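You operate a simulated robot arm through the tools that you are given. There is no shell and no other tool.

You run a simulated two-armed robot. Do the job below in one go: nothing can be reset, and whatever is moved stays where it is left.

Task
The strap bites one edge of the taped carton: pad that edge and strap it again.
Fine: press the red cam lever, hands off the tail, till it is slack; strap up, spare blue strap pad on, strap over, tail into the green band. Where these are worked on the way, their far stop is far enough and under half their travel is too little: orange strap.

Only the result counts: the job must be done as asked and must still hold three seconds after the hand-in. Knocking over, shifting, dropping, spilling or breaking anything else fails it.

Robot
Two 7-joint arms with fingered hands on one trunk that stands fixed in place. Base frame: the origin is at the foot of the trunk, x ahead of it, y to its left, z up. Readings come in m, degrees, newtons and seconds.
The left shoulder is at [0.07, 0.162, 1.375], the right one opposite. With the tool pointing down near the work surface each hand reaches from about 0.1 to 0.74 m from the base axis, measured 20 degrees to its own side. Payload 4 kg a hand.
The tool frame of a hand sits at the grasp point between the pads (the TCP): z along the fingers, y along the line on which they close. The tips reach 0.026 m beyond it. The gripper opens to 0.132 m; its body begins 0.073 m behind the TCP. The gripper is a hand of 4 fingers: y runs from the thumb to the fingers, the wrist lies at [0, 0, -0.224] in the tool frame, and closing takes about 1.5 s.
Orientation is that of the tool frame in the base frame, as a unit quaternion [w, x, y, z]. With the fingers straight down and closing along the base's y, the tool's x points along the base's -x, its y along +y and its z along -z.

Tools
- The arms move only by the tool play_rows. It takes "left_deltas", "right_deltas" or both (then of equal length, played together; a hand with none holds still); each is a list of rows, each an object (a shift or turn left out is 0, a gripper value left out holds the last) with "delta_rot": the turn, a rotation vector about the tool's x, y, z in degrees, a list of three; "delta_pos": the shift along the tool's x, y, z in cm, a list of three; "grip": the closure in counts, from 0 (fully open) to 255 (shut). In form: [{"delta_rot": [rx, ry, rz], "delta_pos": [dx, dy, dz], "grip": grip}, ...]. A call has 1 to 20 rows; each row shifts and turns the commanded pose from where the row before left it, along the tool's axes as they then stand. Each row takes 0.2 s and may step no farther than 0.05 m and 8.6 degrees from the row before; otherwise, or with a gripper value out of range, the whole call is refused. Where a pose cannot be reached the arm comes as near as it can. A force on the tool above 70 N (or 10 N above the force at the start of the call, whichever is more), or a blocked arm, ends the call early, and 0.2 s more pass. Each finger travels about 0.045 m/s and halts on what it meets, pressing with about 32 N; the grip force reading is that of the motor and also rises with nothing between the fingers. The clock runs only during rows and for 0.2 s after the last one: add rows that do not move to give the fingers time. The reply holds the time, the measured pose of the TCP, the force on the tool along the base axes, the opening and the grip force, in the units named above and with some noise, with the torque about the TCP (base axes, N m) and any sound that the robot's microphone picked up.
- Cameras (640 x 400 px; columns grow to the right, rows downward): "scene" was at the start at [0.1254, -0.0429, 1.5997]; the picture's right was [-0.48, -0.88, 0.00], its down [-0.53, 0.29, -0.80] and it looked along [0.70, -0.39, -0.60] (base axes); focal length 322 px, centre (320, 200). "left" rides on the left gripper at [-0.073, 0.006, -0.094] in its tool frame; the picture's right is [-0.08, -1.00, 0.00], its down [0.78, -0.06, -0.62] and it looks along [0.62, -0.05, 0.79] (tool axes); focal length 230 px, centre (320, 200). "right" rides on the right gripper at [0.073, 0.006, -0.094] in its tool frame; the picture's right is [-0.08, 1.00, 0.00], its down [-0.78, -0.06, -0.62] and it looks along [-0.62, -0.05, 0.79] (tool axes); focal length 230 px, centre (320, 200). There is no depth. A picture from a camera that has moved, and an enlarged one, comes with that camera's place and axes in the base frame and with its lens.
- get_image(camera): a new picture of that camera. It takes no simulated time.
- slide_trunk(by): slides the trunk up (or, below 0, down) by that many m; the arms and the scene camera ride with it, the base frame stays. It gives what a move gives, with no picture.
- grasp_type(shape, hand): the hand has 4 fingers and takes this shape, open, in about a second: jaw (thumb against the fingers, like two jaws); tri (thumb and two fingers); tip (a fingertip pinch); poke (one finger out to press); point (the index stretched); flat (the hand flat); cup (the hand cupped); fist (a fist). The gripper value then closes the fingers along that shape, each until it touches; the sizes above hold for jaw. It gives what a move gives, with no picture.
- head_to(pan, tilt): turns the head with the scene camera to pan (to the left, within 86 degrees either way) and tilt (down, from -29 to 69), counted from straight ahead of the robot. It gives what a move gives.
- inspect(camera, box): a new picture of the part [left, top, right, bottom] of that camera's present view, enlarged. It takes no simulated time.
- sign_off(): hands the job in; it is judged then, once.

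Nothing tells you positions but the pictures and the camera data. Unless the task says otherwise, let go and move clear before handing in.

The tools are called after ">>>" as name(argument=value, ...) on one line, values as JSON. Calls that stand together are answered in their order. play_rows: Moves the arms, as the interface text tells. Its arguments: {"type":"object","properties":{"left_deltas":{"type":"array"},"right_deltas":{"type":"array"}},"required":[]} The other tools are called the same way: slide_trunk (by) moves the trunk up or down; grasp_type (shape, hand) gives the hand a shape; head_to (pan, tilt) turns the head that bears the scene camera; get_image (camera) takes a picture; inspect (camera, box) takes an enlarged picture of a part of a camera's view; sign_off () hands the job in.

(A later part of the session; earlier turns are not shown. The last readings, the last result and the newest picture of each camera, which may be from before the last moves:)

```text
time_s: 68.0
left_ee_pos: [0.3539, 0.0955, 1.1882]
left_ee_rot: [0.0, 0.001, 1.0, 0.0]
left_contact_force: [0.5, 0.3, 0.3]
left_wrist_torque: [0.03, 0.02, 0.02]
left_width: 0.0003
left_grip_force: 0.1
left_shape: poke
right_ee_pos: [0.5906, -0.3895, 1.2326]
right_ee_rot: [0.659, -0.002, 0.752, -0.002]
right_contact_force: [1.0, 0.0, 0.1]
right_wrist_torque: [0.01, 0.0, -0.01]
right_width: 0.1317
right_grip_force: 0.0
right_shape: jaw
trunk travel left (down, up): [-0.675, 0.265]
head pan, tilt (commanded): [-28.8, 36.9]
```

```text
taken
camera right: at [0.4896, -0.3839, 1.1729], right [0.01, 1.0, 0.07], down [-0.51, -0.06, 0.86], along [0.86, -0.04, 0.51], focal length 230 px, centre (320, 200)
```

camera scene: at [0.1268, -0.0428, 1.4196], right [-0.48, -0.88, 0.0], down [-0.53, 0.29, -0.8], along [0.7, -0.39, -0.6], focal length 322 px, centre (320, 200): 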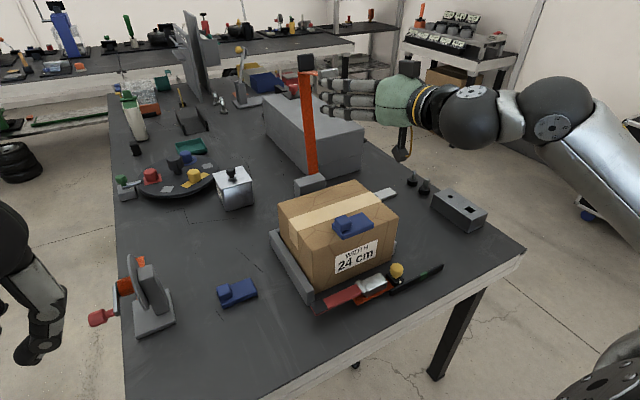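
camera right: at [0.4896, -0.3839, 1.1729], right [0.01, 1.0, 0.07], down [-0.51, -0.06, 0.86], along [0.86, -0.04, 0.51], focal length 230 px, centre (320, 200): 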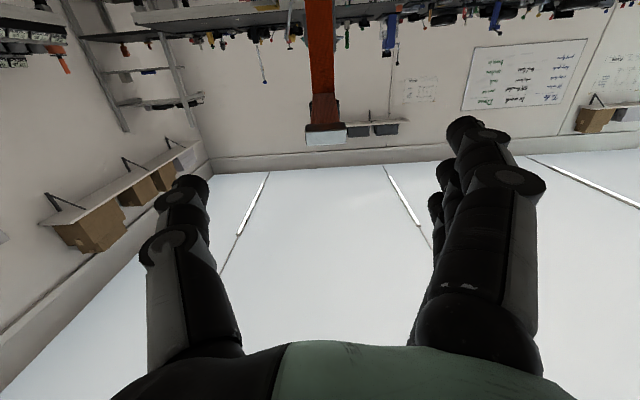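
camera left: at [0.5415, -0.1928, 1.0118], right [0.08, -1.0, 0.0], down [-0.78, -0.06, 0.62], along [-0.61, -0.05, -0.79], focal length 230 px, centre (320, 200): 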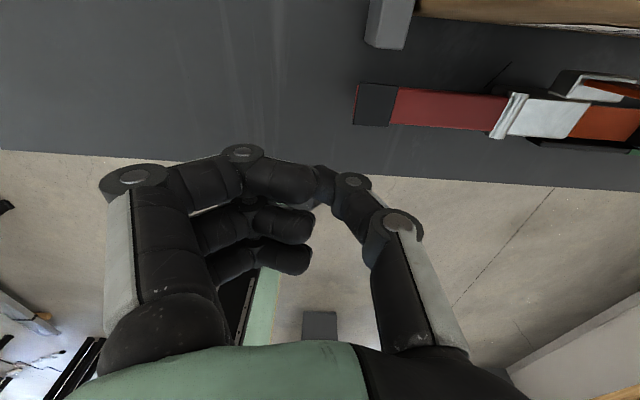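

The strap rests at its far stop and leaves the far edge free. Next I'll bring the right hand back upright, tilted about 15° forward, and over to the spare pad on the table, moving the left hand further aside.

>>> play_rows(right_deltas=[{"delta_pos": [-0.37, 0, -1.06], "delta_rot": [0, 8, 0]}, {"delta_pos": [-0.22, 0, -1.1], "delta_rot": [0, 8, 0]}, {"delta_pos": [-0.06, 0, -1.12], "delta_rot": [0, 8, 0]}, {"delta_pos": [0.1, 0, -1.11], "delta_rot": [0, 8, 0]}, {"delta_pos": [0.25, 0, -1.09], "delta_rot": [0, 8, 0]}, {"delta_pos": [0.4, 0, -1.04], "delta_rot": [0, 8, 0]}, {"delta_pos": [0.54, 0, -0.98], "delta_rot": [0, 8, 0]}, {"delta_pos": [0.67, 0, -0.89], "delta_rot": [0, 8, 0]}, {"delta_rot": [0, 3.5, 0]}, {"delta_pos": [0, 4, 0]}, {"delta_pos": [0, 4, 0]}, {"delta_pos": [0, 4, 0]}, {"delta_pos": [0, 4, 0]}, {"delta_pos": [0, 4, 0]}, {"delta_pos": [0, 4, 0]}, {}], left_deltas=[{"delta_pos": [0, 2, 0]}, {"delta_pos": [0, 2, 0]}, {"delta_pos": [0, 2, 0]}, {"delta_pos": [0, 2, 0]}, {"delta_pos": [0, 2, 0]}, {}, {}, {}, {}, {}, {}, {}, {}, {}, {}, {}])

>>> get_image(camera="right")

>>> get_image(camera="scene")

```text
time_s: 71.4
left_ee_pos: [0.3524, 0.1957, 1.1883]
left_ee_rot: [0.001, 0.001, 1.0, 0.0]
left_contact_force: [0.1, -0.3, 0.2]
left_wrist_torque: [0.02, 0.0, 0.01]
left_width: 0.0
left_grip_force: 0.0
left_shape: poke
right_ee_pos: [0.5119, -0.1391, 1.2631]
right_ee_rot: [0.167, -0.014, 0.986, -0.001]
right_contact_force: [-0.7, 0.0, 0.0]
right_wrist_torque: [0.02, 0.0, 0.0]
right_width: 0.1319
right_grip_force: 0.1
right_shape: jaw
right hand out of reach, approached as far as the arm can: row 3, 4
trunk travel left (down, up): [-0.675, 0.265]
head pan, tilt (commanded): [-28.8, 36.9]
```

```text
taken
camera right: at [0.4128, -0.1353, 1.3271], right [0.05, 1.0, 0.02], down [0.54, -0.04, 0.84], along [0.84, -0.03, -0.54], focal length 230 px, centre (320, 200)
```

right: 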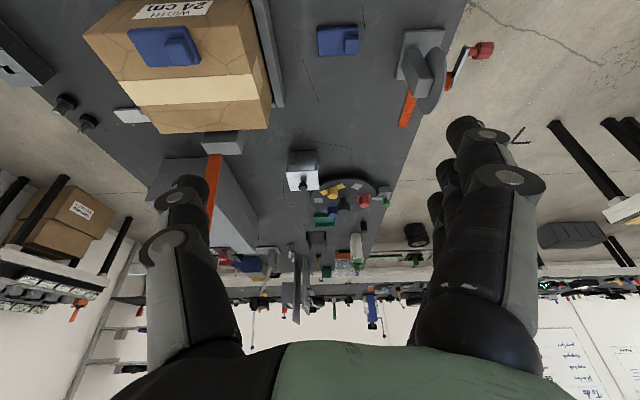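

```text
taken
camera scene: at [0.125, -0.0436, 1.4198], right [-0.48, -0.88, 0.0], down [-0.53, 0.29, -0.8], along [0.7, -0.39, -0.6], focal length 322 px, centre (320, 200)
```

scene: 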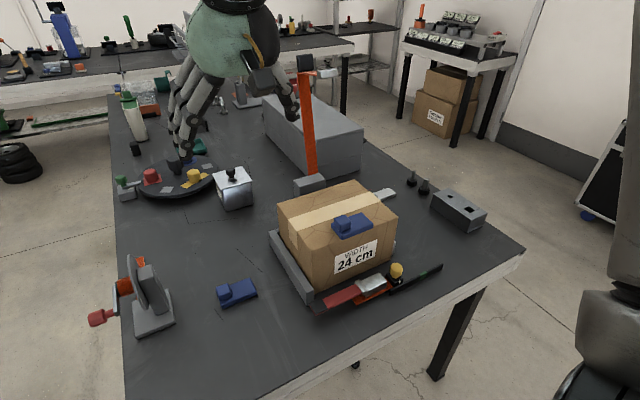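

>>> play_rows(right_deltas=[{"delta_rot": [0, 4.2, 1.6]}, {"delta_pos": [-0.8, 0.63, 4.06]}, {"delta_pos": [-0.8, 0.63, 4.06]}, {"delta_pos": [-0.8, 0.63, 4.06]}, {"delta_pos": [-0.8, 0.63, 4.06]}, {"delta_pos": [-0.8, 0.63, 4.06]}, {"delta_pos": [-0.8, 0.63, 4.06]}, {"delta_pos": [-0.8, 0.63, 4.06]}, {}])

>>> get_image(camera="right")

>>> inspect(camera="scene", box=[170, 200, 310, 330])

```text
time_s: 73.4
left_ee_pos: [0.3526, 0.1965, 1.188]
left_ee_rot: [-0.001, 0.001, 1.0, 0.0]
left_contact_force: [0.5, -0.3, -0.8]
left_wrist_torque: [0.01, -0.02, 0.02]
left_width: 0.0
left_grip_force: 0.1
left_shape: poke
right_ee_pos: [0.644, -0.0973, 1.0032]
right_ee_rot: [0.131, 0.001, 0.991, 0.0]
right_contact_force: [-0.1, 0.4, 1.0]
right_wrist_torque: [0.02, 0.0, -0.03]
right_width: 0.1319
right_grip_force: 0.0
right_shape: jaw
trunk travel left (down, up): [-0.675, 0.265]
head pan, tilt (commanded): [-28.8, 36.9]
```

```text
taken
camera right: at [0.5499, -0.0911, 1.0746], right [0.08, 1.0, 0.02], down [0.6, -0.06, 0.8], along [0.8, -0.05, -0.6], focal length 230 px, centre (320, 200)
```

right: 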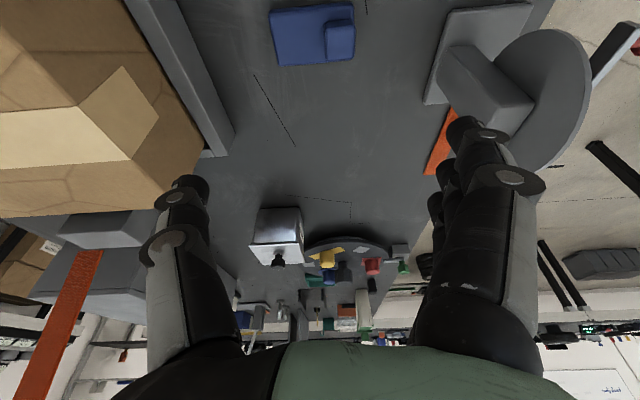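

```text
3.08 times, centred on (240, 265) of scene
camera zoom: at [0.1244, -0.0427, 1.4199], right [-0.48, -0.88, 0.0], down [-0.53, 0.29, -0.8], along [0.7, -0.39, -0.6], focal length 990 px, centre (566, 0)
```

zoom: 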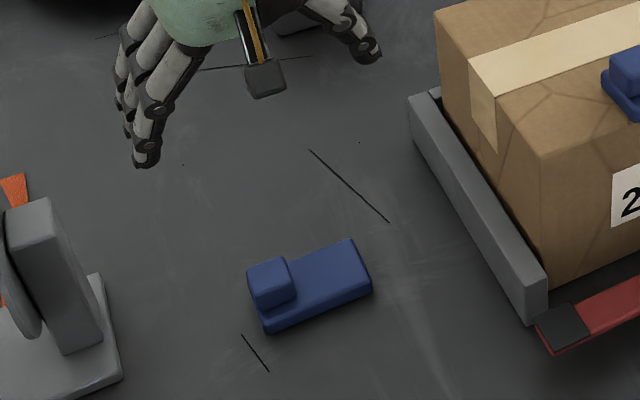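

>>> inspect(camera="right", box=[250, 0, 378, 80])

>>> inspect(camera="scene", box=[210, 270, 266, 312])

```text
5.00 times, centred on (314, 40) of right
camera zoom: at [0.5499, -0.0911, 1.0746], right [0.08, 1.0, 0.02], down [0.6, -0.06, 0.8], along [0.8, -0.05, -0.6], focal length 1150 px, centre (350, 1000)
```

zoom: 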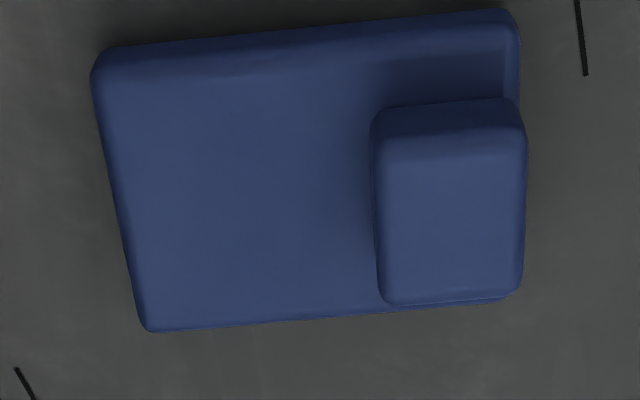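

```text
9.52 times, centred on (238, 291) of scene
camera zoom: at [0.1244, -0.0427, 1.4199], right [-0.48, -0.88, 0.0], down [-0.53, 0.29, -0.8], along [0.7, -0.39, -0.6], focal length 3064 px, centre (1101, -667)
```

zoom: 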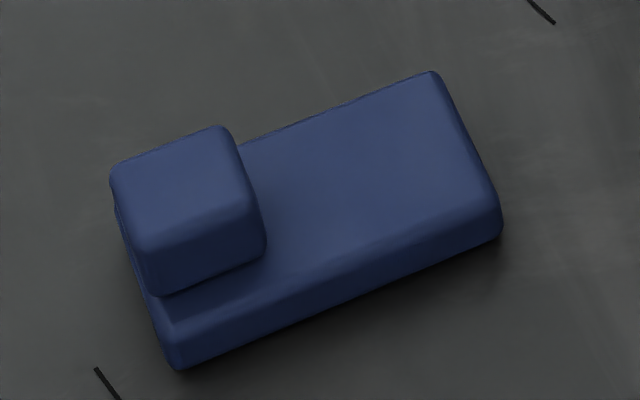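

The spare pad lies at about x 0.618–0.668, y -0.143 to -0.058, with its block handle centred near (0.644, -0.073), top at z 0.808. I'll come down over the handle with the hand half open.

>>> play_rows(right_deltas=[{"delta_pos": [0.65, 0.61, 3.01], "grip": 100}, {"delta_pos": [0.65, 0.61, 3.01]}, {"delta_pos": [0.65, 0.61, 3.01]}, {"delta_pos": [0.65, 0.61, 3.01]}, {}])

>>> get_image(camera="right")

>>> inspect(camera="scene", box=[180, 200, 320, 320])

```text
time_s: 74.6
left_ee_pos: [0.3523, 0.1955, 1.1896]
left_ee_rot: [0.001, 0.001, 1.0, 0.0]
left_contact_force: [0.2, 0.0, 0.1]
left_wrist_torque: [0.01, -0.01, -0.04]
left_width: 0.0
left_grip_force: 0.0
left_shape: poke
right_ee_pos: [0.6491, -0.0711, 0.8792]
right_ee_rot: [0.132, 0.001, 0.991, 0.001]
right_contact_force: [-0.9, -0.5, -0.1]
right_wrist_torque: [0.01, 0.02, 0.01]
right_width: 0.0808
right_grip_force: 0.0
right_shape: jaw
trunk travel left (down, up): [-0.675, 0.265]
head pan, tilt (commanded): [-28.8, 36.9]
```

```text
taken
camera right: at [0.5553, -0.0651, 0.9505], right [0.08, 1.0, 0.02], down [0.6, -0.06, 0.8], along [0.8, -0.05, -0.6], focal length 230 px, centre (320, 200)
```

right: 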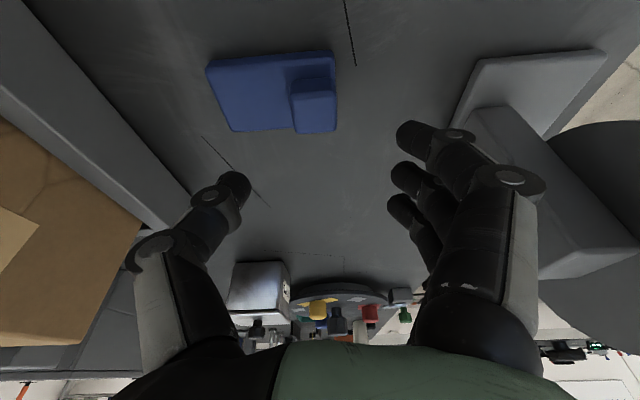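

```text
3.33 times, centred on (250, 260) of scene
camera zoom: at [0.1248, -0.0428, 1.4198], right [-0.48, -0.88, 0.0], down [-0.53, 0.29, -0.8], along [0.7, -0.39, -0.6], focal length 1072 px, centre (553, 0)
```

zoom: 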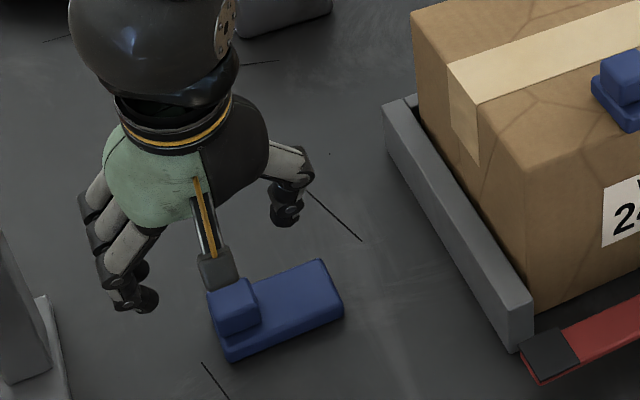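

>>> play_rows(right_deltas=[{"delta_pos": [0.52, -0.1, 1.93]}, {"delta_pos": [0.52, -0.1, 1.93]}, {"delta_pos": [0.3, 0, 1.2]}, {}])

>>> get_image(camera="right")

>>> inspect(camera="scene", box=[180, 220, 320, 320])

```text
time_s: 75.6
left_ee_pos: [0.3525, 0.1962, 1.1867]
left_ee_rot: [0.0, 0.001, 1.0, 0.0]
left_contact_force: [-0.2, 0.3, -0.1]
left_wrist_torque: [0.01, -0.01, 0.02]
left_width: 0.0
left_grip_force: 0.1
left_shape: poke
right_ee_pos: [0.6489, -0.0724, 0.8277]
right_ee_rot: [0.131, 0.001, 0.991, 0.0]
right_contact_force: [-0.1, 0.0, 0.0]
right_wrist_torque: [0.0, -0.01, 0.0]
right_width: 0.0809
right_grip_force: 0.0
right_shape: jaw
trunk travel left (down, up): [-0.675, 0.265]
head pan, tilt (commanded): [-28.8, 36.9]
```

```text
taken
camera right: at [0.5548, -0.0665, 0.8991], right [0.08, 1.0, 0.02], down [0.6, -0.06, 0.8], along [0.8, -0.05, -0.6], focal length 230 px, centre (320, 200)
```

right: 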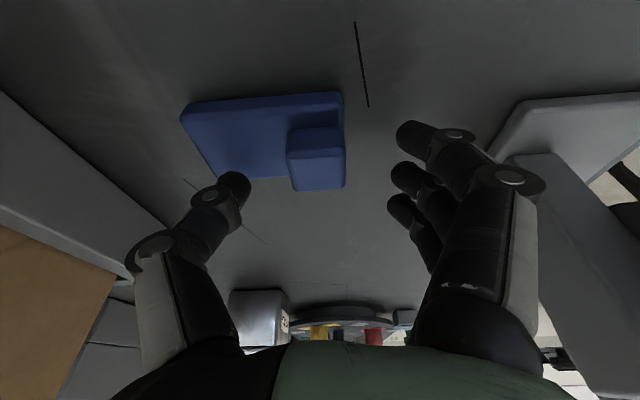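

```text
4.00 times, centred on (250, 270) of scene
camera zoom: at [0.1255, -0.0427, 1.4197], right [-0.48, -0.88, 0.0], down [-0.53, 0.29, -0.8], along [0.7, -0.39, -0.6], focal length 1287 px, centre (600, -80)
```

zoom: 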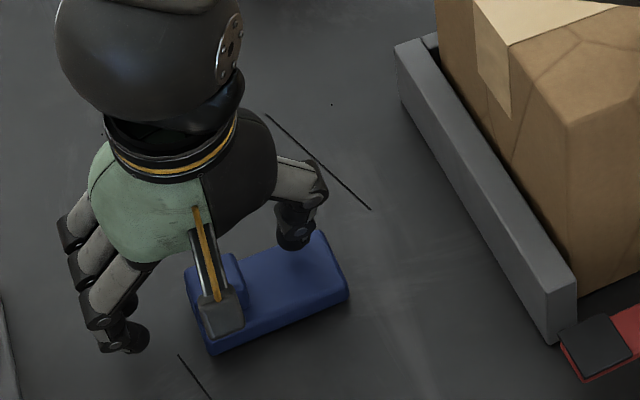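

>>> play_rows(right_deltas=[{"delta_pos": [0.1, 0, 0.68]}, {"grip": 255}, {}, {}, {}, {}, {}, {}])

>>> get_image(camera="right")

>>> inspect(camera="scene", box=[180, 220, 320, 320])

```text
time_s: 77.4
left_ee_pos: [0.3503, 0.1966, 1.1886]
left_ee_rot: [0.002, 0.001, 1.0, 0.0]
left_contact_force: [1.3, -0.6, -0.3]
left_wrist_torque: [-0.02, 0.01, 0.05]
left_width: 0.0
left_grip_force: 0.0
left_shape: poke
right_ee_pos: [0.6482, -0.0711, 0.8214]
right_ee_rot: [0.133, 0.001, 0.991, 0.001]
right_contact_force: [-1.1, 1.7, 11.1]
right_wrist_torque: [0.05, 0.07, -0.09]
right_width: 0.0223
right_grip_force: 32.0
right_shape: jaw
trunk travel left (down, up): [-0.675, 0.265]
head pan, tilt (commanded): [-28.8, 36.9]
```

```text
taken
camera right: at [0.5546, -0.0657, 0.8936], right [0.08, 1.0, 0.02], down [0.6, -0.06, 0.8], along [0.8, -0.05, -0.6], focal length 230 px, centre (320, 200)
```

right: 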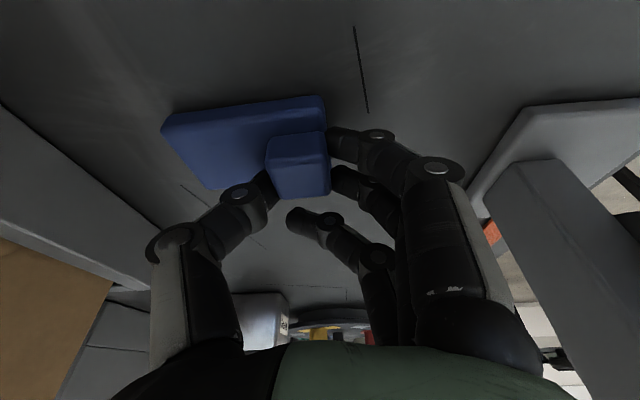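

```text
4.00 times, centred on (250, 270) of scene
camera zoom: at [0.1237, -0.0423, 1.42], right [-0.48, -0.88, 0.0], down [-0.53, 0.29, -0.8], along [0.7, -0.39, -0.6], focal length 1287 px, centre (600, -80)
```

zoom: 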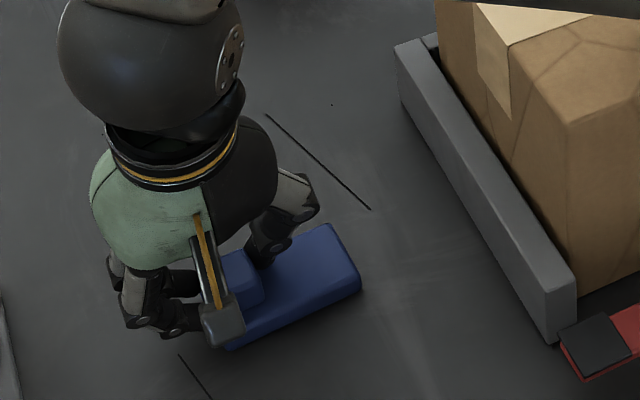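

>>> play_rows(right_deltas=[{"delta_pos": [-0.4, 0, -1.5]}, {"delta_pos": [-0.8, 0, -3]}, {}])

>>> get_image(camera="right")

>>> inspect(camera="scene", box=[180, 200, 320, 300])

```text
time_s: 78.2
left_ee_pos: [0.3533, 0.1957, 1.1878]
left_ee_rot: [0.0, 0.001, 1.0, 0.0]
left_contact_force: [-0.5, 0.3, 0.1]
left_wrist_torque: [0.02, 0.02, 0.01]
left_width: 0.0001
left_grip_force: 0.1
left_shape: poke
right_ee_pos: [0.6497, -0.0731, 0.8659]
right_ee_rot: [0.131, 0.001, 0.991, 0.0]
right_contact_force: [-0.1, 0.2, -0.2]
right_wrist_torque: [0.0, 0.01, 0.0]
right_width: 0.0211
right_grip_force: 32.2
right_shape: jaw
trunk travel left (down, up): [-0.675, 0.265]
head pan, tilt (commanded): [-28.8, 36.9]
```

```text
taken
camera right: at [0.5566, -0.0667, 0.9395], right [0.08, 1.0, 0.02], down [0.6, -0.06, 0.8], along [0.8, -0.05, -0.6], focal length 230 px, centre (320, 200)
```

right: 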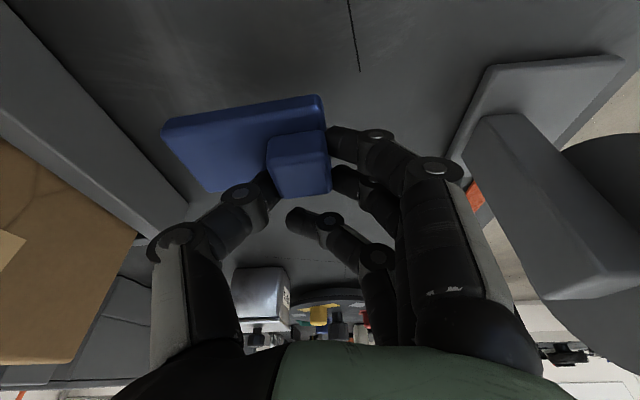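

```text
4.00 times, centred on (250, 250) of scene
camera zoom: at [0.1263, -0.0429, 1.4196], right [-0.48, -0.88, 0.0], down [-0.53, 0.29, -0.8], along [0.7, -0.39, -0.6], focal length 1287 px, centre (600, 0)
```

zoom: 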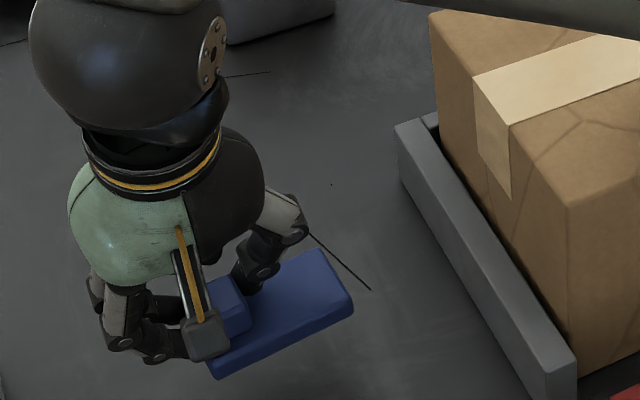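

The pad is lifted and held by its handle. I'll zoom in to measure how it sits in the hand.

>>> inspect(camera="right", box=[140, 70, 396, 230])

>>> inspect(camera="scene", box=[220, 250, 284, 302])

```text
2.50 times, centred on (268, 150) of right
camera zoom: at [0.5566, -0.0667, 0.9395], right [0.08, 1.0, 0.02], down [0.6, -0.06, 0.8], along [0.8, -0.05, -0.6], focal length 575 px, centre (450, 325)
```

zoom: 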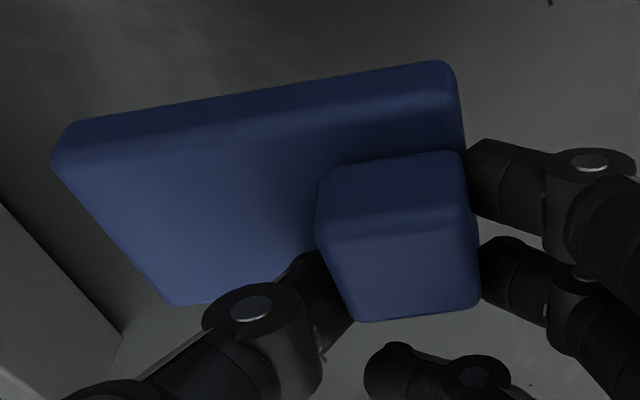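

```text
7.69 times, centred on (252, 276) of scene
camera zoom: at [0.1263, -0.0429, 1.4196], right [-0.48, -0.88, 0.0], down [-0.53, 0.29, -0.8], along [0.7, -0.39, -0.6], focal length 2475 px, centre (843, -385)
```

zoom: 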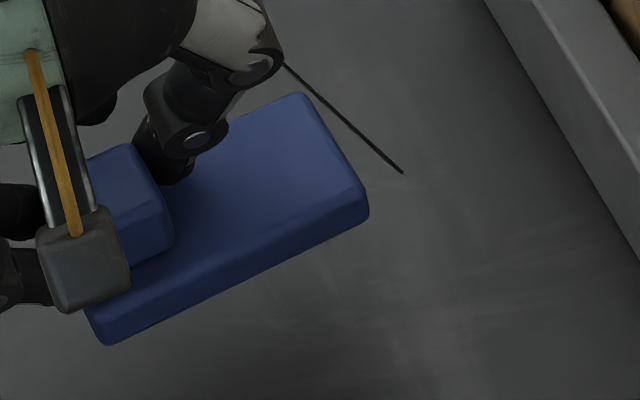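

The pad sits level in the hand with only about 2° of twist. I'll carry it up and across, clear of everything, to a spot above the carton for measuring the far edge.

>>> play_rows(right_deltas=[{"delta_pos": [-1.03, 0, -3.86]}, {"delta_pos": [-1.03, 0, -3.86]}, {"delta_pos": [-1.03, 0, -3.86]}, {"delta_pos": [-1.03, 0, -3.86]}, {"delta_pos": [-1.03, 0, -3.86]}, {"delta_pos": [-1.03, 0, -3.86]}, {"delta_pos": [0.8, -4, -0.2]}, {"delta_pos": [0.8, -4, -0.2]}, {"delta_pos": [0.8, -4, -0.2]}, {"delta_pos": [0.8, -4, -0.2]}, {"delta_pos": [0.8, -4, -0.2]}, {"delta_pos": [0.8, -4, -0.2]}, {"delta_pos": [0, -3, 0]}, {}])

>>> get_image(camera="right")

>>> get_image(camera="scene")

```text
time_s: 81.2
left_ee_pos: [0.3531, 0.1971, 1.1883]
left_ee_rot: [-0.001, 0.001, 1.0, 0.0]
left_contact_force: [0.4, 0.0, 1.2]
left_wrist_torque: [-0.04, -0.01, 0.01]
left_width: 0.0001
left_grip_force: 0.1
left_shape: poke
right_ee_pos: [0.5983, -0.342, 1.1046]
right_ee_rot: [0.132, 0.0, 0.991, 0.0]
right_contact_force: [-0.1, -0.7, -0.5]
right_wrist_torque: [0.05, 0.02, 0.01]
right_width: 0.0207
right_grip_force: 31.4
right_shape: jaw
trunk travel left (down, up): [-0.675, 0.265]
head pan, tilt (commanded): [-28.8, 36.9]
```

```text
taken
camera right: at [0.5039, -0.3356, 1.1777], right [0.08, 1.0, 0.02], down [0.6, -0.06, 0.8], along [0.8, -0.05, -0.6], focal length 230 px, centre (320, 200)
```

right: 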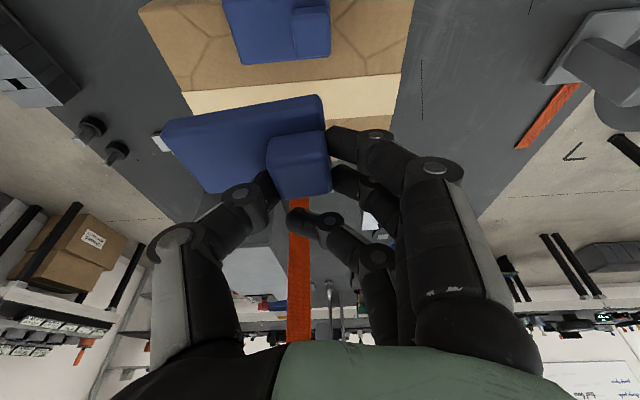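

```text
taken
camera scene: at [0.1256, -0.0419, 1.4198], right [-0.48, -0.88, 0.0], down [-0.53, 0.29, -0.8], along [0.7, -0.39, -0.6], focal length 322 px, centre (320, 200)
```

scene: 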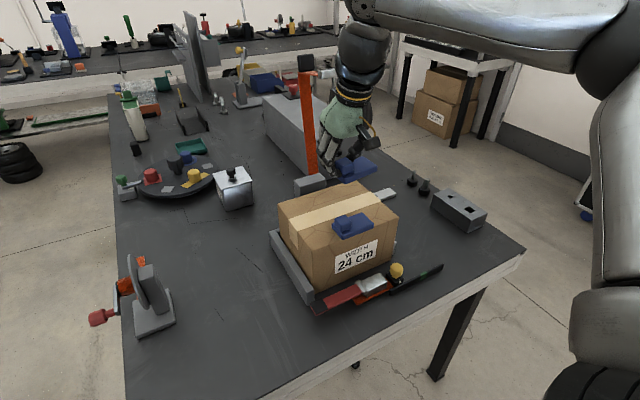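

>>> inspect(camera="scene", box=[265, 165, 415, 265])

>>> inspect(camera="right", box=[130, 0, 450, 200])

```text
4.00 times, centred on (340, 215) of scene
camera zoom: at [0.1256, -0.0419, 1.4198], right [-0.48, -0.88, 0.0], down [-0.53, 0.29, -0.8], along [0.7, -0.39, -0.6], focal length 1287 px, centre (240, 140)
```

zoom: 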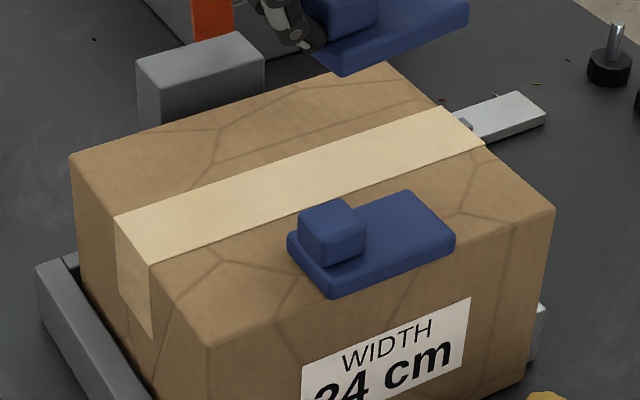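

```text
2.00 times, centred on (290, 100) of right
camera zoom: at [0.5039, -0.3356, 1.1777], right [0.08, 1.0, 0.02], down [0.6, -0.06, 0.8], along [0.8, -0.05, -0.6], focal length 460 px, centre (380, 400)
```

zoom: 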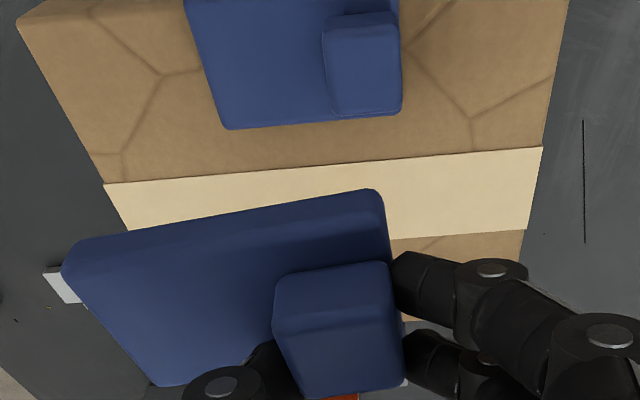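

I make the carton top z ≈ 0.929 and the far edge x ≈ 0.733 at the strap line. The near pad is flush with its edge, centred at y ≈ -0.37. I'll level and square the held pad and move closer.

>>> play_rows(right_deltas=[{"delta_pos": [-1.9, 0.3, 2.85], "delta_rot": [-2.3, 0, 2.05]}, {"delta_pos": [-1.9, 0.3, 2.85], "delta_rot": [-2.3, 0, 2.05]}, {}])

>>> inspect(camera="right", box=[130, 0, 450, 200])

>>> inspect(camera="scene", box=[265, 100, 415, 265])

```text
time_s: 82.0
left_ee_pos: [0.3512, 0.197, 1.1878]
left_ee_rot: [0.001, 0.001, 1.0, 0.0]
left_contact_force: [-0.1, -0.4, 0.2]
left_wrist_torque: [0.02, 0.0, 0.01]
left_width: 0.0
left_grip_force: 0.0
left_shape: poke
right_ee_pos: [0.6483, -0.336, 1.0612]
right_ee_rot: [0.131, 0.031, 0.99, 0.045]
right_contact_force: [0.1, 0.1, -0.4]
right_wrist_torque: [-0.03, -0.06, 0.0]
right_width: 0.0207
right_grip_force: 32.1
right_shape: jaw
trunk travel left (down, up): [-0.675, 0.265]
head pan, tilt (commanded): [-28.8, 36.9]
```

```text
2.00 times, centred on (290, 100) of right
camera zoom: at [0.5556, -0.3319, 1.1343], right [0.12, 0.99, 0.12], down [0.59, -0.17, 0.79], along [0.8, -0.03, -0.6], focal length 460 px, centre (380, 400)
```

zoom: 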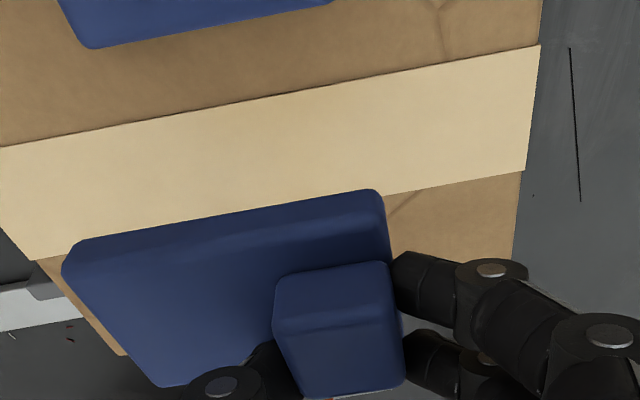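

```text
2.42 times, centred on (340, 182) of scene
camera zoom: at [0.1239, -0.0426, 1.4199], right [-0.48, -0.88, 0.0], down [-0.53, 0.29, -0.8], along [0.7, -0.39, -0.6], focal length 780 px, centre (272, 242)
```

zoom: 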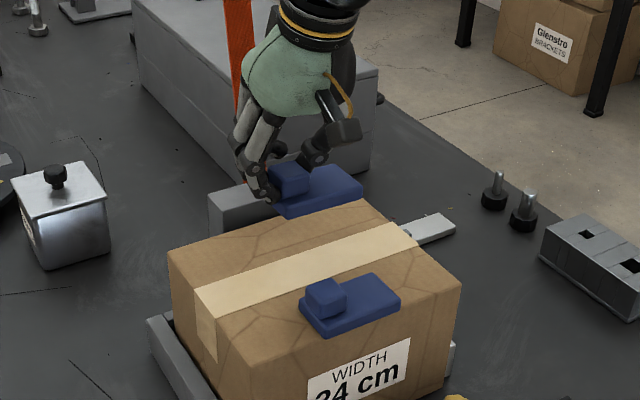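

>>> play_rows(right_deltas=[{"delta_pos": [-1.81, 0.02, 1.35]}, {"delta_pos": [-1.81, 0.02, 1.35]}, {"delta_pos": [-1.81, 0.02, 1.35]}, {}])

>>> get_image(camera="right")

>>> inspect(camera="scene", box=[265, 100, 415, 265])

```text
time_s: 83.0
left_ee_pos: [0.3525, 0.1945, 1.1888]
left_ee_rot: [0.0, 0.002, 1.0, -0.001]
left_contact_force: [-0.3, -0.1, 0.1]
left_wrist_torque: [0.01, -0.01, -0.01]
left_width: 0.0
left_grip_force: 0.0
left_shape: poke
right_ee_pos: [0.713, -0.3355, 1.037]
right_ee_rot: [0.131, 0.031, 0.99, 0.045]
right_contact_force: [0.4, 0.3, -0.1]
right_wrist_torque: [0.03, 0.02, 0.0]
right_width: 0.0205
right_grip_force: 32.2
right_shape: jaw
trunk travel left (down, up): [-0.675, 0.265]
head pan, tilt (commanded): [-28.8, 36.9]
```

```text
taken
camera right: at [0.6197, -0.3316, 1.1086], right [0.12, 0.99, 0.12], down [0.59, -0.17, 0.79], along [0.8, -0.03, -0.6], focal length 230 px, centre (320, 200)
```

right: 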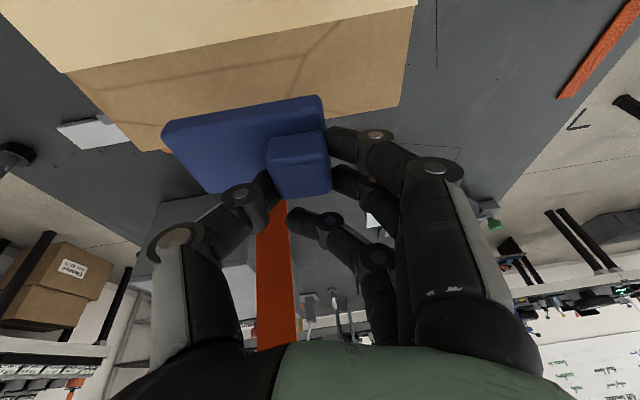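

```text
2.42 times, centred on (340, 182) of scene
camera zoom: at [0.1251, -0.0431, 1.4198], right [-0.48, -0.88, 0.0], down [-0.53, 0.29, -0.8], along [0.7, -0.39, -0.6], focal length 780 px, centre (272, 242)
```

zoom: 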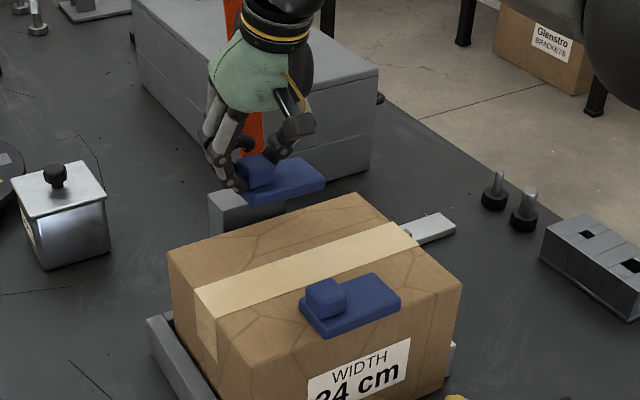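

Using two arm-camera views I now get the carton top at z ≈ 0.935 and the far edge at x ≈ 0.739. The pad should be centred near (0.717, -0.370). I'll lower it to just above the carton.

>>> play_rows(right_deltas=[{"delta_pos": [0.13, -0.13, 1.5]}, {"delta_pos": [0.13, -0.13, 1.5]}, {"delta_pos": [0.13, -0.13, 1.5]}, {}])

>>> get_image(camera="right")

>>> inspect(camera="scene", box=[285, 130, 405, 240])

```text
time_s: 84.0
left_ee_pos: [0.3529, 0.1948, 1.1879]
left_ee_rot: [0.0, 0.0, 1.0, 0.0]
left_contact_force: [0.0, -1.0, -0.7]
left_wrist_torque: [0.02, 0.01, -0.02]
left_width: 0.0004
left_grip_force: 0.1
left_shape: poke
right_ee_pos: [0.7212, -0.3349, 0.9932]
right_ee_rot: [0.132, 0.03, 0.99, 0.046]
right_contact_force: [0.5, 0.1, -0.1]
right_wrist_torque: [0.0, -0.01, 0.01]
right_width: 0.021
right_grip_force: 31.8
right_shape: jaw
trunk travel left (down, up): [-0.675, 0.265]
head pan, tilt (commanded): [-28.8, 36.9]
```

```text
taken
camera right: at [0.6281, -0.3315, 1.0647], right [0.12, 0.99, 0.12], down [0.59, -0.17, 0.79], along [0.8, -0.03, -0.6], focal length 230 px, centre (320, 200)
```

right: 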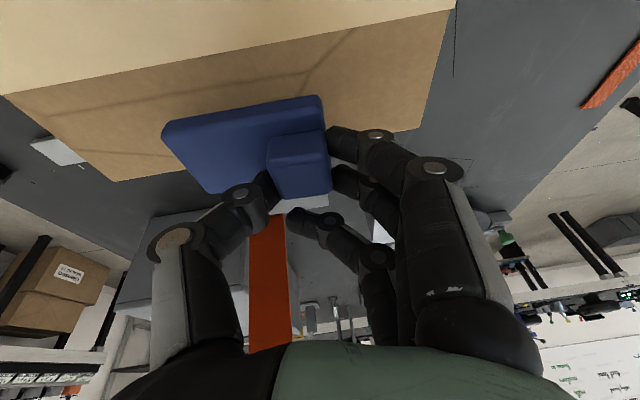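

```text
3.64 times, centred on (345, 185) of scene
camera zoom: at [0.1255, -0.0427, 1.4197], right [-0.48, -0.88, 0.0], down [-0.53, 0.29, -0.8], along [0.7, -0.39, -0.6], focal length 1170 px, centre (229, 254)
```

zoom: 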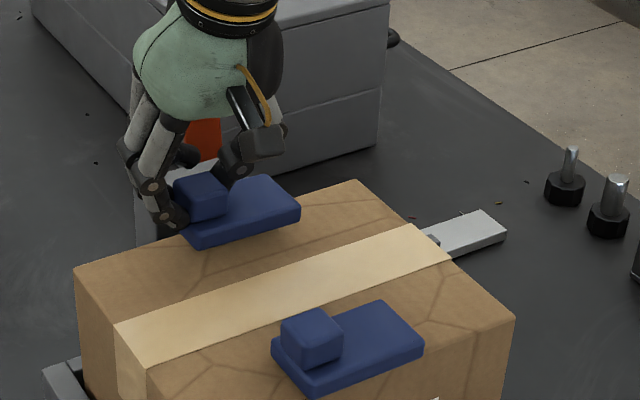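

>>> play_rows(right_deltas=[{"delta_pos": [0.13, -0.05, 0.48]}, {"delta_pos": [0.08, -0.03, 0.29]}, {}])

>>> inspect(camera="right", box=[100, 60, 420, 260])

>>> inspect(camera="scene", box=[285, 130, 405, 240])

```text
time_s: 84.8
left_ee_pos: [0.3525, 0.1963, 1.1887]
left_ee_rot: [0.001, 0.001, 1.0, 0.0]
left_contact_force: [0.0, 0.7, -1.0]
left_wrist_torque: [-0.03, 0.01, 0.02]
left_width: 0.0
left_grip_force: 0.2
left_shape: poke
right_ee_pos: [0.7211, -0.3358, 0.9857]
right_ee_rot: [0.131, 0.031, 0.99, 0.044]
right_contact_force: [0.6, 0.0, 0.7]
right_wrist_torque: [-0.01, 0.04, 0.0]
right_width: 0.0207
right_grip_force: 31.8
right_shape: jaw
trunk travel left (down, up): [-0.675, 0.265]
head pan, tilt (commanded): [-28.8, 36.9]
```

```text
2.00 times, centred on (260, 160) of right
camera zoom: at [0.628, -0.332, 1.0565], right [0.12, 0.99, 0.12], down [0.59, -0.17, 0.79], along [0.8, -0.03, -0.6], focal length 460 px, centre (440, 280)
```

zoom: 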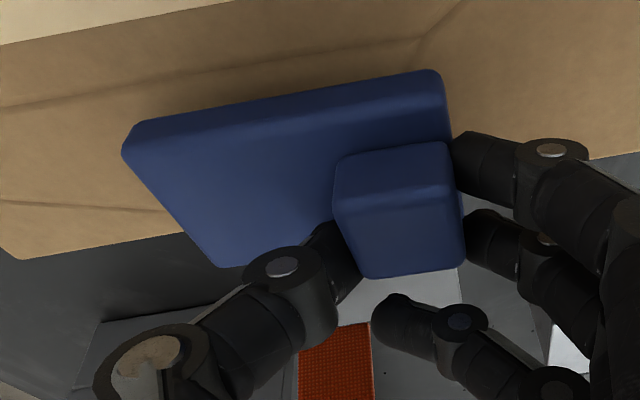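

```text
3.64 times, centred on (345, 185) of scene
camera zoom: at [0.1255, -0.0427, 1.4197], right [-0.48, -0.88, 0.0], down [-0.53, 0.29, -0.8], along [0.7, -0.39, -0.6], focal length 1170 px, centre (229, 254)
```

zoom: 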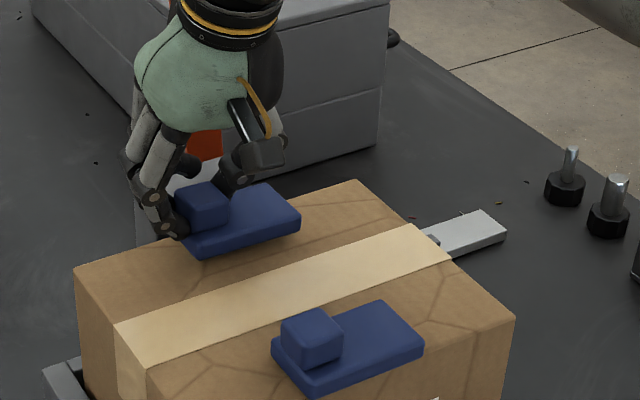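

>>> play_rows(right_deltas=[{"delta_pos": [0.08, -0.03, 0.29]}, {"delta_pos": [0.05, -0.02, 0.19]}, {}])

>>> inspect(camera="scene", box=[295, 150, 375, 215])

```text
time_s: 85.6
left_ee_pos: [0.3528, 0.197, 1.1885]
left_ee_rot: [0.0, 0.001, 1.0, 0.0]
left_contact_force: [-0.5, 0.8, -0.2]
left_wrist_torque: [-0.01, 0.03, 0.01]
left_width: 0.0
left_grip_force: 0.0
left_shape: poke
right_ee_pos: [0.7215, -0.3362, 0.9787]
right_ee_rot: [0.131, 0.03, 0.99, 0.046]
right_contact_force: [0.3, -0.3, -0.2]
right_wrist_torque: [0.01, 0.0, -0.01]
right_width: 0.0209
right_grip_force: 32.1
right_shape: jaw
trunk travel left (down, up): [-0.675, 0.265]
head pan, tilt (commanded): [-28.8, 36.9]
```

```text
6.15 times, centred on (335, 182) of scene
camera zoom: at [0.1255, -0.0427, 1.4197], right [-0.48, -0.88, 0.0], down [-0.53, 0.29, -0.8], along [0.7, -0.39, -0.6], focal length 1980 px, centre (228, 308)
```

zoom: 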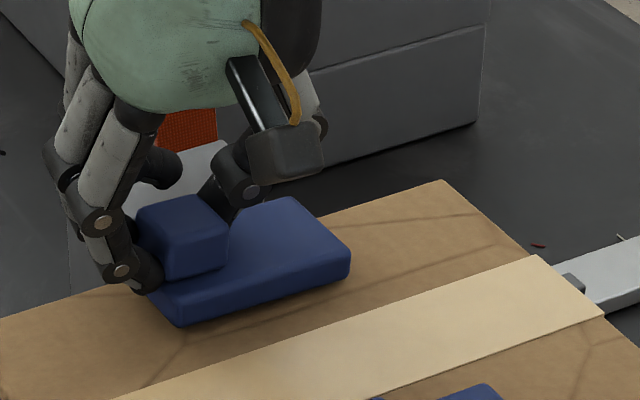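

>>> play_rows(right_deltas=[{"delta_pos": [0.08, -0.03, 0.29]}, {}])

>>> inspect(camera="scene", box=[295, 150, 375, 215])

```text
time_s: 86.2
left_ee_pos: [0.3525, 0.1971, 1.1879]
left_ee_rot: [0.0, 0.001, 1.0, 0.0]
left_contact_force: [0.2, -0.1, -0.2]
left_wrist_torque: [0.02, -0.01, 0.0]
left_width: 0.0
left_grip_force: 0.0
left_shape: poke
right_ee_pos: [0.7203, -0.337, 0.9776]
right_ee_rot: [0.131, 0.031, 0.99, 0.044]
right_contact_force: [0.7, 0.5, 2.4]
right_wrist_torque: [-0.17, 0.0, 0.0]
right_width: 0.0203
right_grip_force: 32.0
right_shape: jaw
trunk travel left (down, up): [-0.675, 0.265]
head pan, tilt (commanded): [-28.8, 36.9]
```

```text
6.15 times, centred on (335, 182) of scene
camera zoom: at [0.1253, -0.0426, 1.4198], right [-0.48, -0.88, 0.0], down [-0.53, 0.29, -0.8], along [0.7, -0.39, -0.6], focal length 1980 px, centre (228, 308)
```

zoom: 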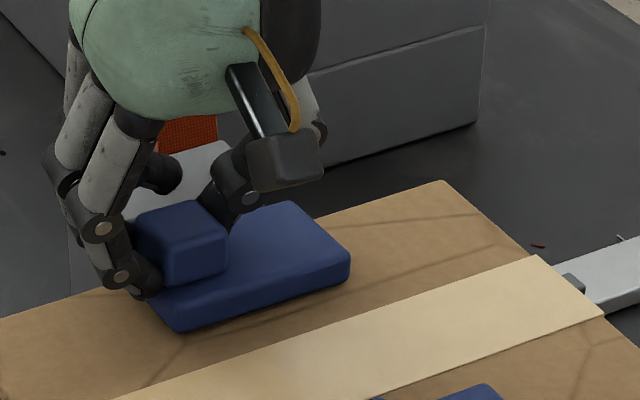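

Contact: the pad touches the carton with about 2 N. I'll press very slightly and open the fingers gently.

>>> play_rows(right_deltas=[{"delta_pos": [0.04, -0.01, 0.15]}, {}, {"grip": 215}, {}, {"grip": 180}, {}, {"grip": 130}, {}, {"grip": 110}, {}])

>>> inspect(camera="scene", box=[295, 150, 375, 215])

>>> inspect(camera="right", box=[100, 60, 420, 260])

```text
time_s: 88.4
left_ee_pos: [0.3506, 0.1976, 1.1887]
left_ee_rot: [0.001, 0.001, 1.0, 0.0]
left_contact_force: [0.8, 0.4, -0.4]
left_wrist_torque: [-0.03, 0.0, -0.02]
left_width: 0.0
left_grip_force: 0.2
left_shape: poke
right_ee_pos: [0.7206, -0.3347, 0.9776]
right_ee_rot: [0.132, 0.031, 0.99, 0.045]
right_contact_force: [1.0, 3.1, 10.7]
right_wrist_torque: [-0.38, -0.02, -0.02]
right_width: 0.069
right_grip_force: 0.0
right_shape: jaw
trunk travel left (down, up): [-0.675, 0.265]
head pan, tilt (commanded): [-28.8, 36.9]
```

```text
6.15 times, centred on (335, 182) of scene
camera zoom: at [0.1239, -0.0412, 1.42], right [-0.48, -0.88, 0.0], down [-0.53, 0.29, -0.8], along [0.7, -0.39, -0.6], focal length 1980 px, centre (228, 308)
```

zoom: 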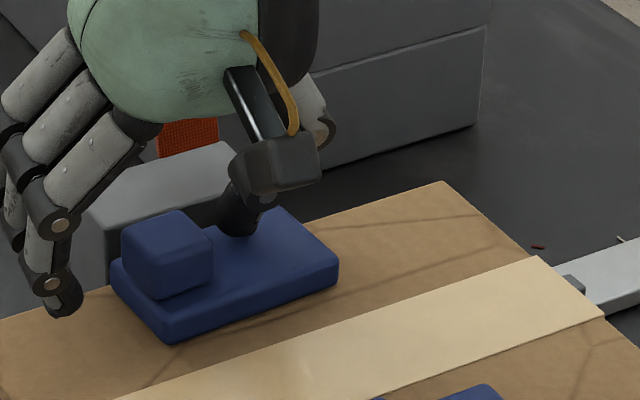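

```text
2.00 times, centred on (260, 160) of right
camera zoom: at [0.6272, -0.3306, 1.0485], right [0.12, 0.99, 0.12], down [0.59, -0.17, 0.79], along [0.8, -0.03, -0.6], focal length 460 px, centre (440, 280)
```

zoom: 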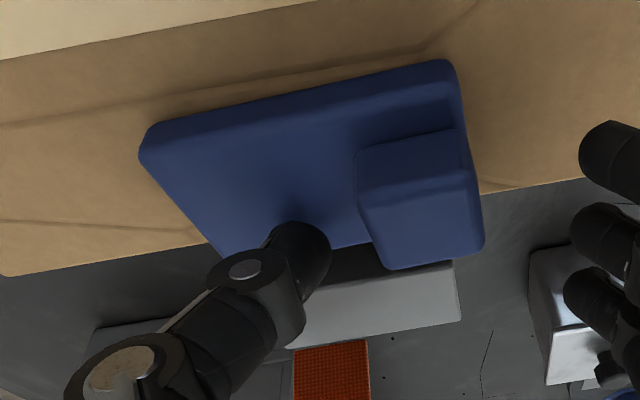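

The pad is down and the fingers are off the handle, but the thumb still rests on the plate. I'll lift the hand straight up.

>>> play_rows(right_deltas=[{"delta_pos": [-0.26, 0.1, -0.96]}, {"delta_pos": [-0.77, 0.29, -2.9]}, {"delta_pos": [-0.77, 0.29, -2.9]}, {}])

>>> get_image(camera="right")

>>> inspect(camera="scene", box=[265, 130, 415, 265])

```text
time_s: 89.4
left_ee_pos: [0.3527, 0.1941, 1.1893]
left_ee_rot: [0.0, 0.001, 1.0, 0.0]
left_contact_force: [0.4, -0.3, -0.1]
left_wrist_torque: [0.03, -0.02, 0.0]
left_width: 0.0001
left_grip_force: 0.1
left_shape: poke
right_ee_pos: [0.7223, -0.3367, 1.0446]
right_ee_rot: [0.131, 0.032, 0.99, 0.045]
right_contact_force: [-0.2, 0.2, 0.3]
right_wrist_torque: [-0.01, 0.03, 0.01]
right_width: 0.0742
right_grip_force: 0.0
right_shape: jaw
trunk travel left (down, up): [-0.675, 0.265]
head pan, tilt (commanded): [-28.8, 36.9]
```

```text
taken
camera right: at [0.6281, -0.3326, 1.1175], right [0.12, 0.99, 0.12], down [0.59, -0.17, 0.79], along [0.8, -0.03, -0.6], focal length 230 px, centre (320, 200)
```

right: 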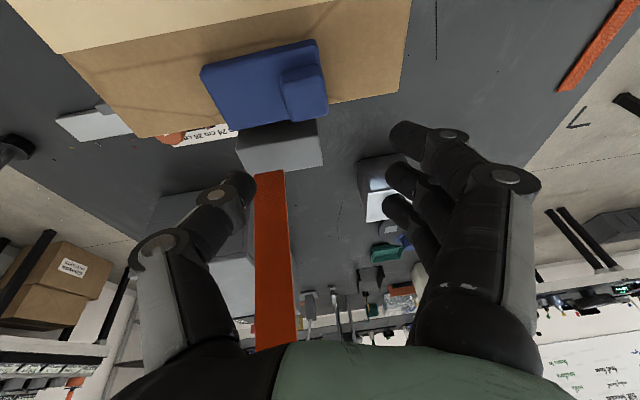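

```text
2.96 times, centred on (340, 198) of scene
camera zoom: at [0.1263, -0.0436, 1.4196], right [-0.48, -0.88, 0.0], down [-0.53, 0.29, -0.8], along [0.7, -0.39, -0.6], focal length 953 px, centre (261, 207)
```

zoom: 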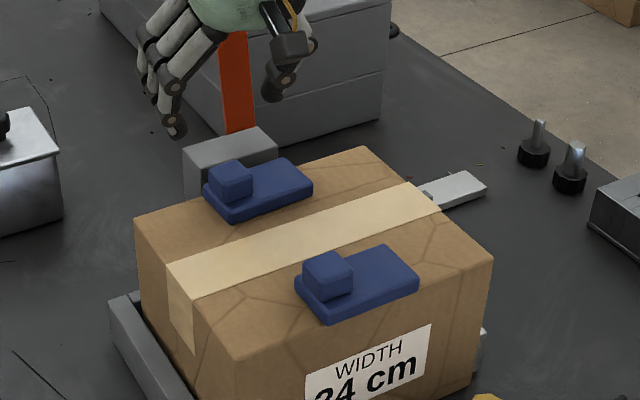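

The spare pad lies flat at the far edge. I'll zoom in to measure its exact position against the edge and the strap line.

>>> inspect(camera="right", box=[170, 20, 362, 180])

>>> inspect(camera="scene", box=[305, 165, 375, 215])

```text
2.50 times, centred on (266, 100) of right
camera zoom: at [0.6281, -0.3326, 1.1175], right [0.12, 0.99, 0.12], down [0.59, -0.17, 0.79], along [0.8, -0.03, -0.6], focal length 575 px, centre (455, 450)
```

zoom: 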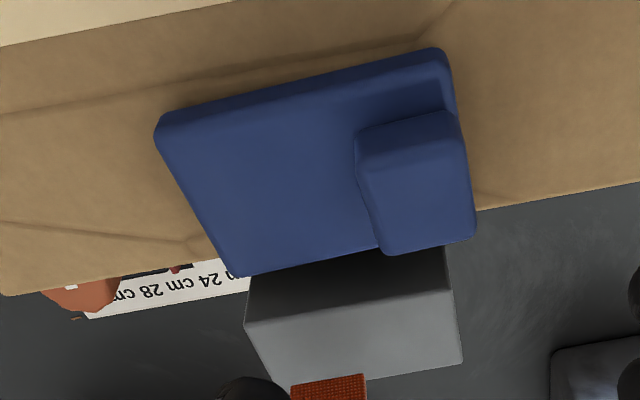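

```text
8.00 times, centred on (340, 190) of scene
camera zoom: at [0.1263, -0.0436, 1.4196], right [-0.48, -0.88, 0.0], down [-0.53, 0.29, -0.8], along [0.7, -0.39, -0.6], focal length 2574 px, centre (160, 280)
```

zoom: 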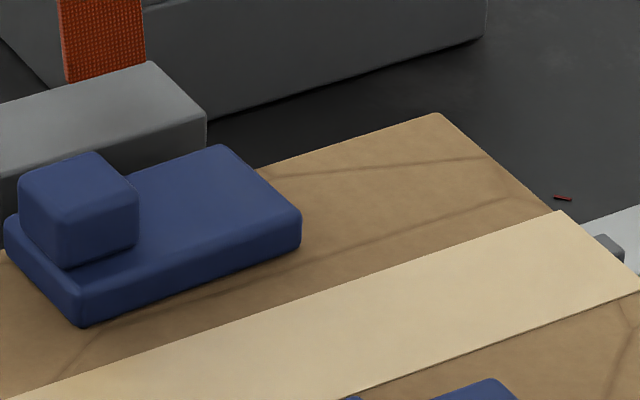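

The pad is well seated: x 0.689–0.740 against the edge at 0.738, and the strap line (y -0.399 to -0.369) falls on it. It sits about 8 mm too far left of the near pad's line, so I'll nudge its handle gently with the fingers.

>>> play_rows(right_deltas=[{"delta_pos": [0.47, -0.17, 1.75]}, {"delta_pos": [0.47, -0.17, 1.75]}, {"delta_pos": [0.45, -0.17, 1.7]}, {}])

>>> get_image(camera="right")

>>> inspect(camera="scene", box=[285, 150, 385, 225])

```text
time_s: 90.4
left_ee_pos: [0.3525, 0.1971, 1.1888]
left_ee_rot: [0.001, 0.0, 1.0, 0.0]
left_contact_force: [-0.5, -0.8, -0.1]
left_wrist_torque: [-0.04, 0.01, 0.02]
left_width: 0.0002
left_grip_force: 0.0
left_shape: poke
right_ee_pos: [0.7198, -0.3359, 0.9911]
right_ee_rot: [0.131, 0.03, 0.99, 0.044]
right_contact_force: [0.1, -0.6, -0.4]
right_wrist_torque: [-0.01, 0.0, 0.03]
right_width: 0.0741
right_grip_force: 0.0
right_shape: jaw
trunk travel left (down, up): [-0.675, 0.265]
head pan, tilt (commanded): [-28.8, 36.9]
```

```text
taken
camera right: at [0.627, -0.3317, 1.0628], right [0.12, 0.99, 0.12], down [0.59, -0.17, 0.79], along [0.8, -0.03, -0.6], focal length 230 px, centre (320, 200)
```

right: 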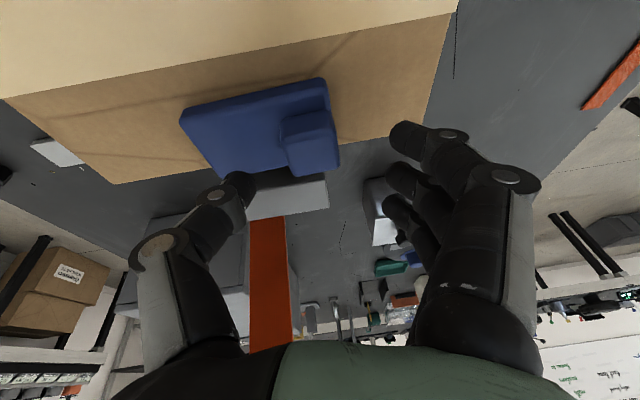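

```text
5.33 times, centred on (335, 188) of scene
camera zoom: at [0.1254, -0.0427, 1.4198], right [-0.48, -0.88, 0.0], down [-0.53, 0.29, -0.8], along [0.7, -0.39, -0.6], focal length 1716 px, centre (240, 267)
```

zoom: 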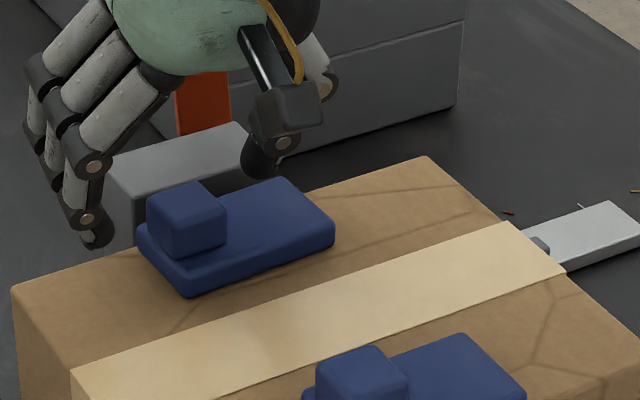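

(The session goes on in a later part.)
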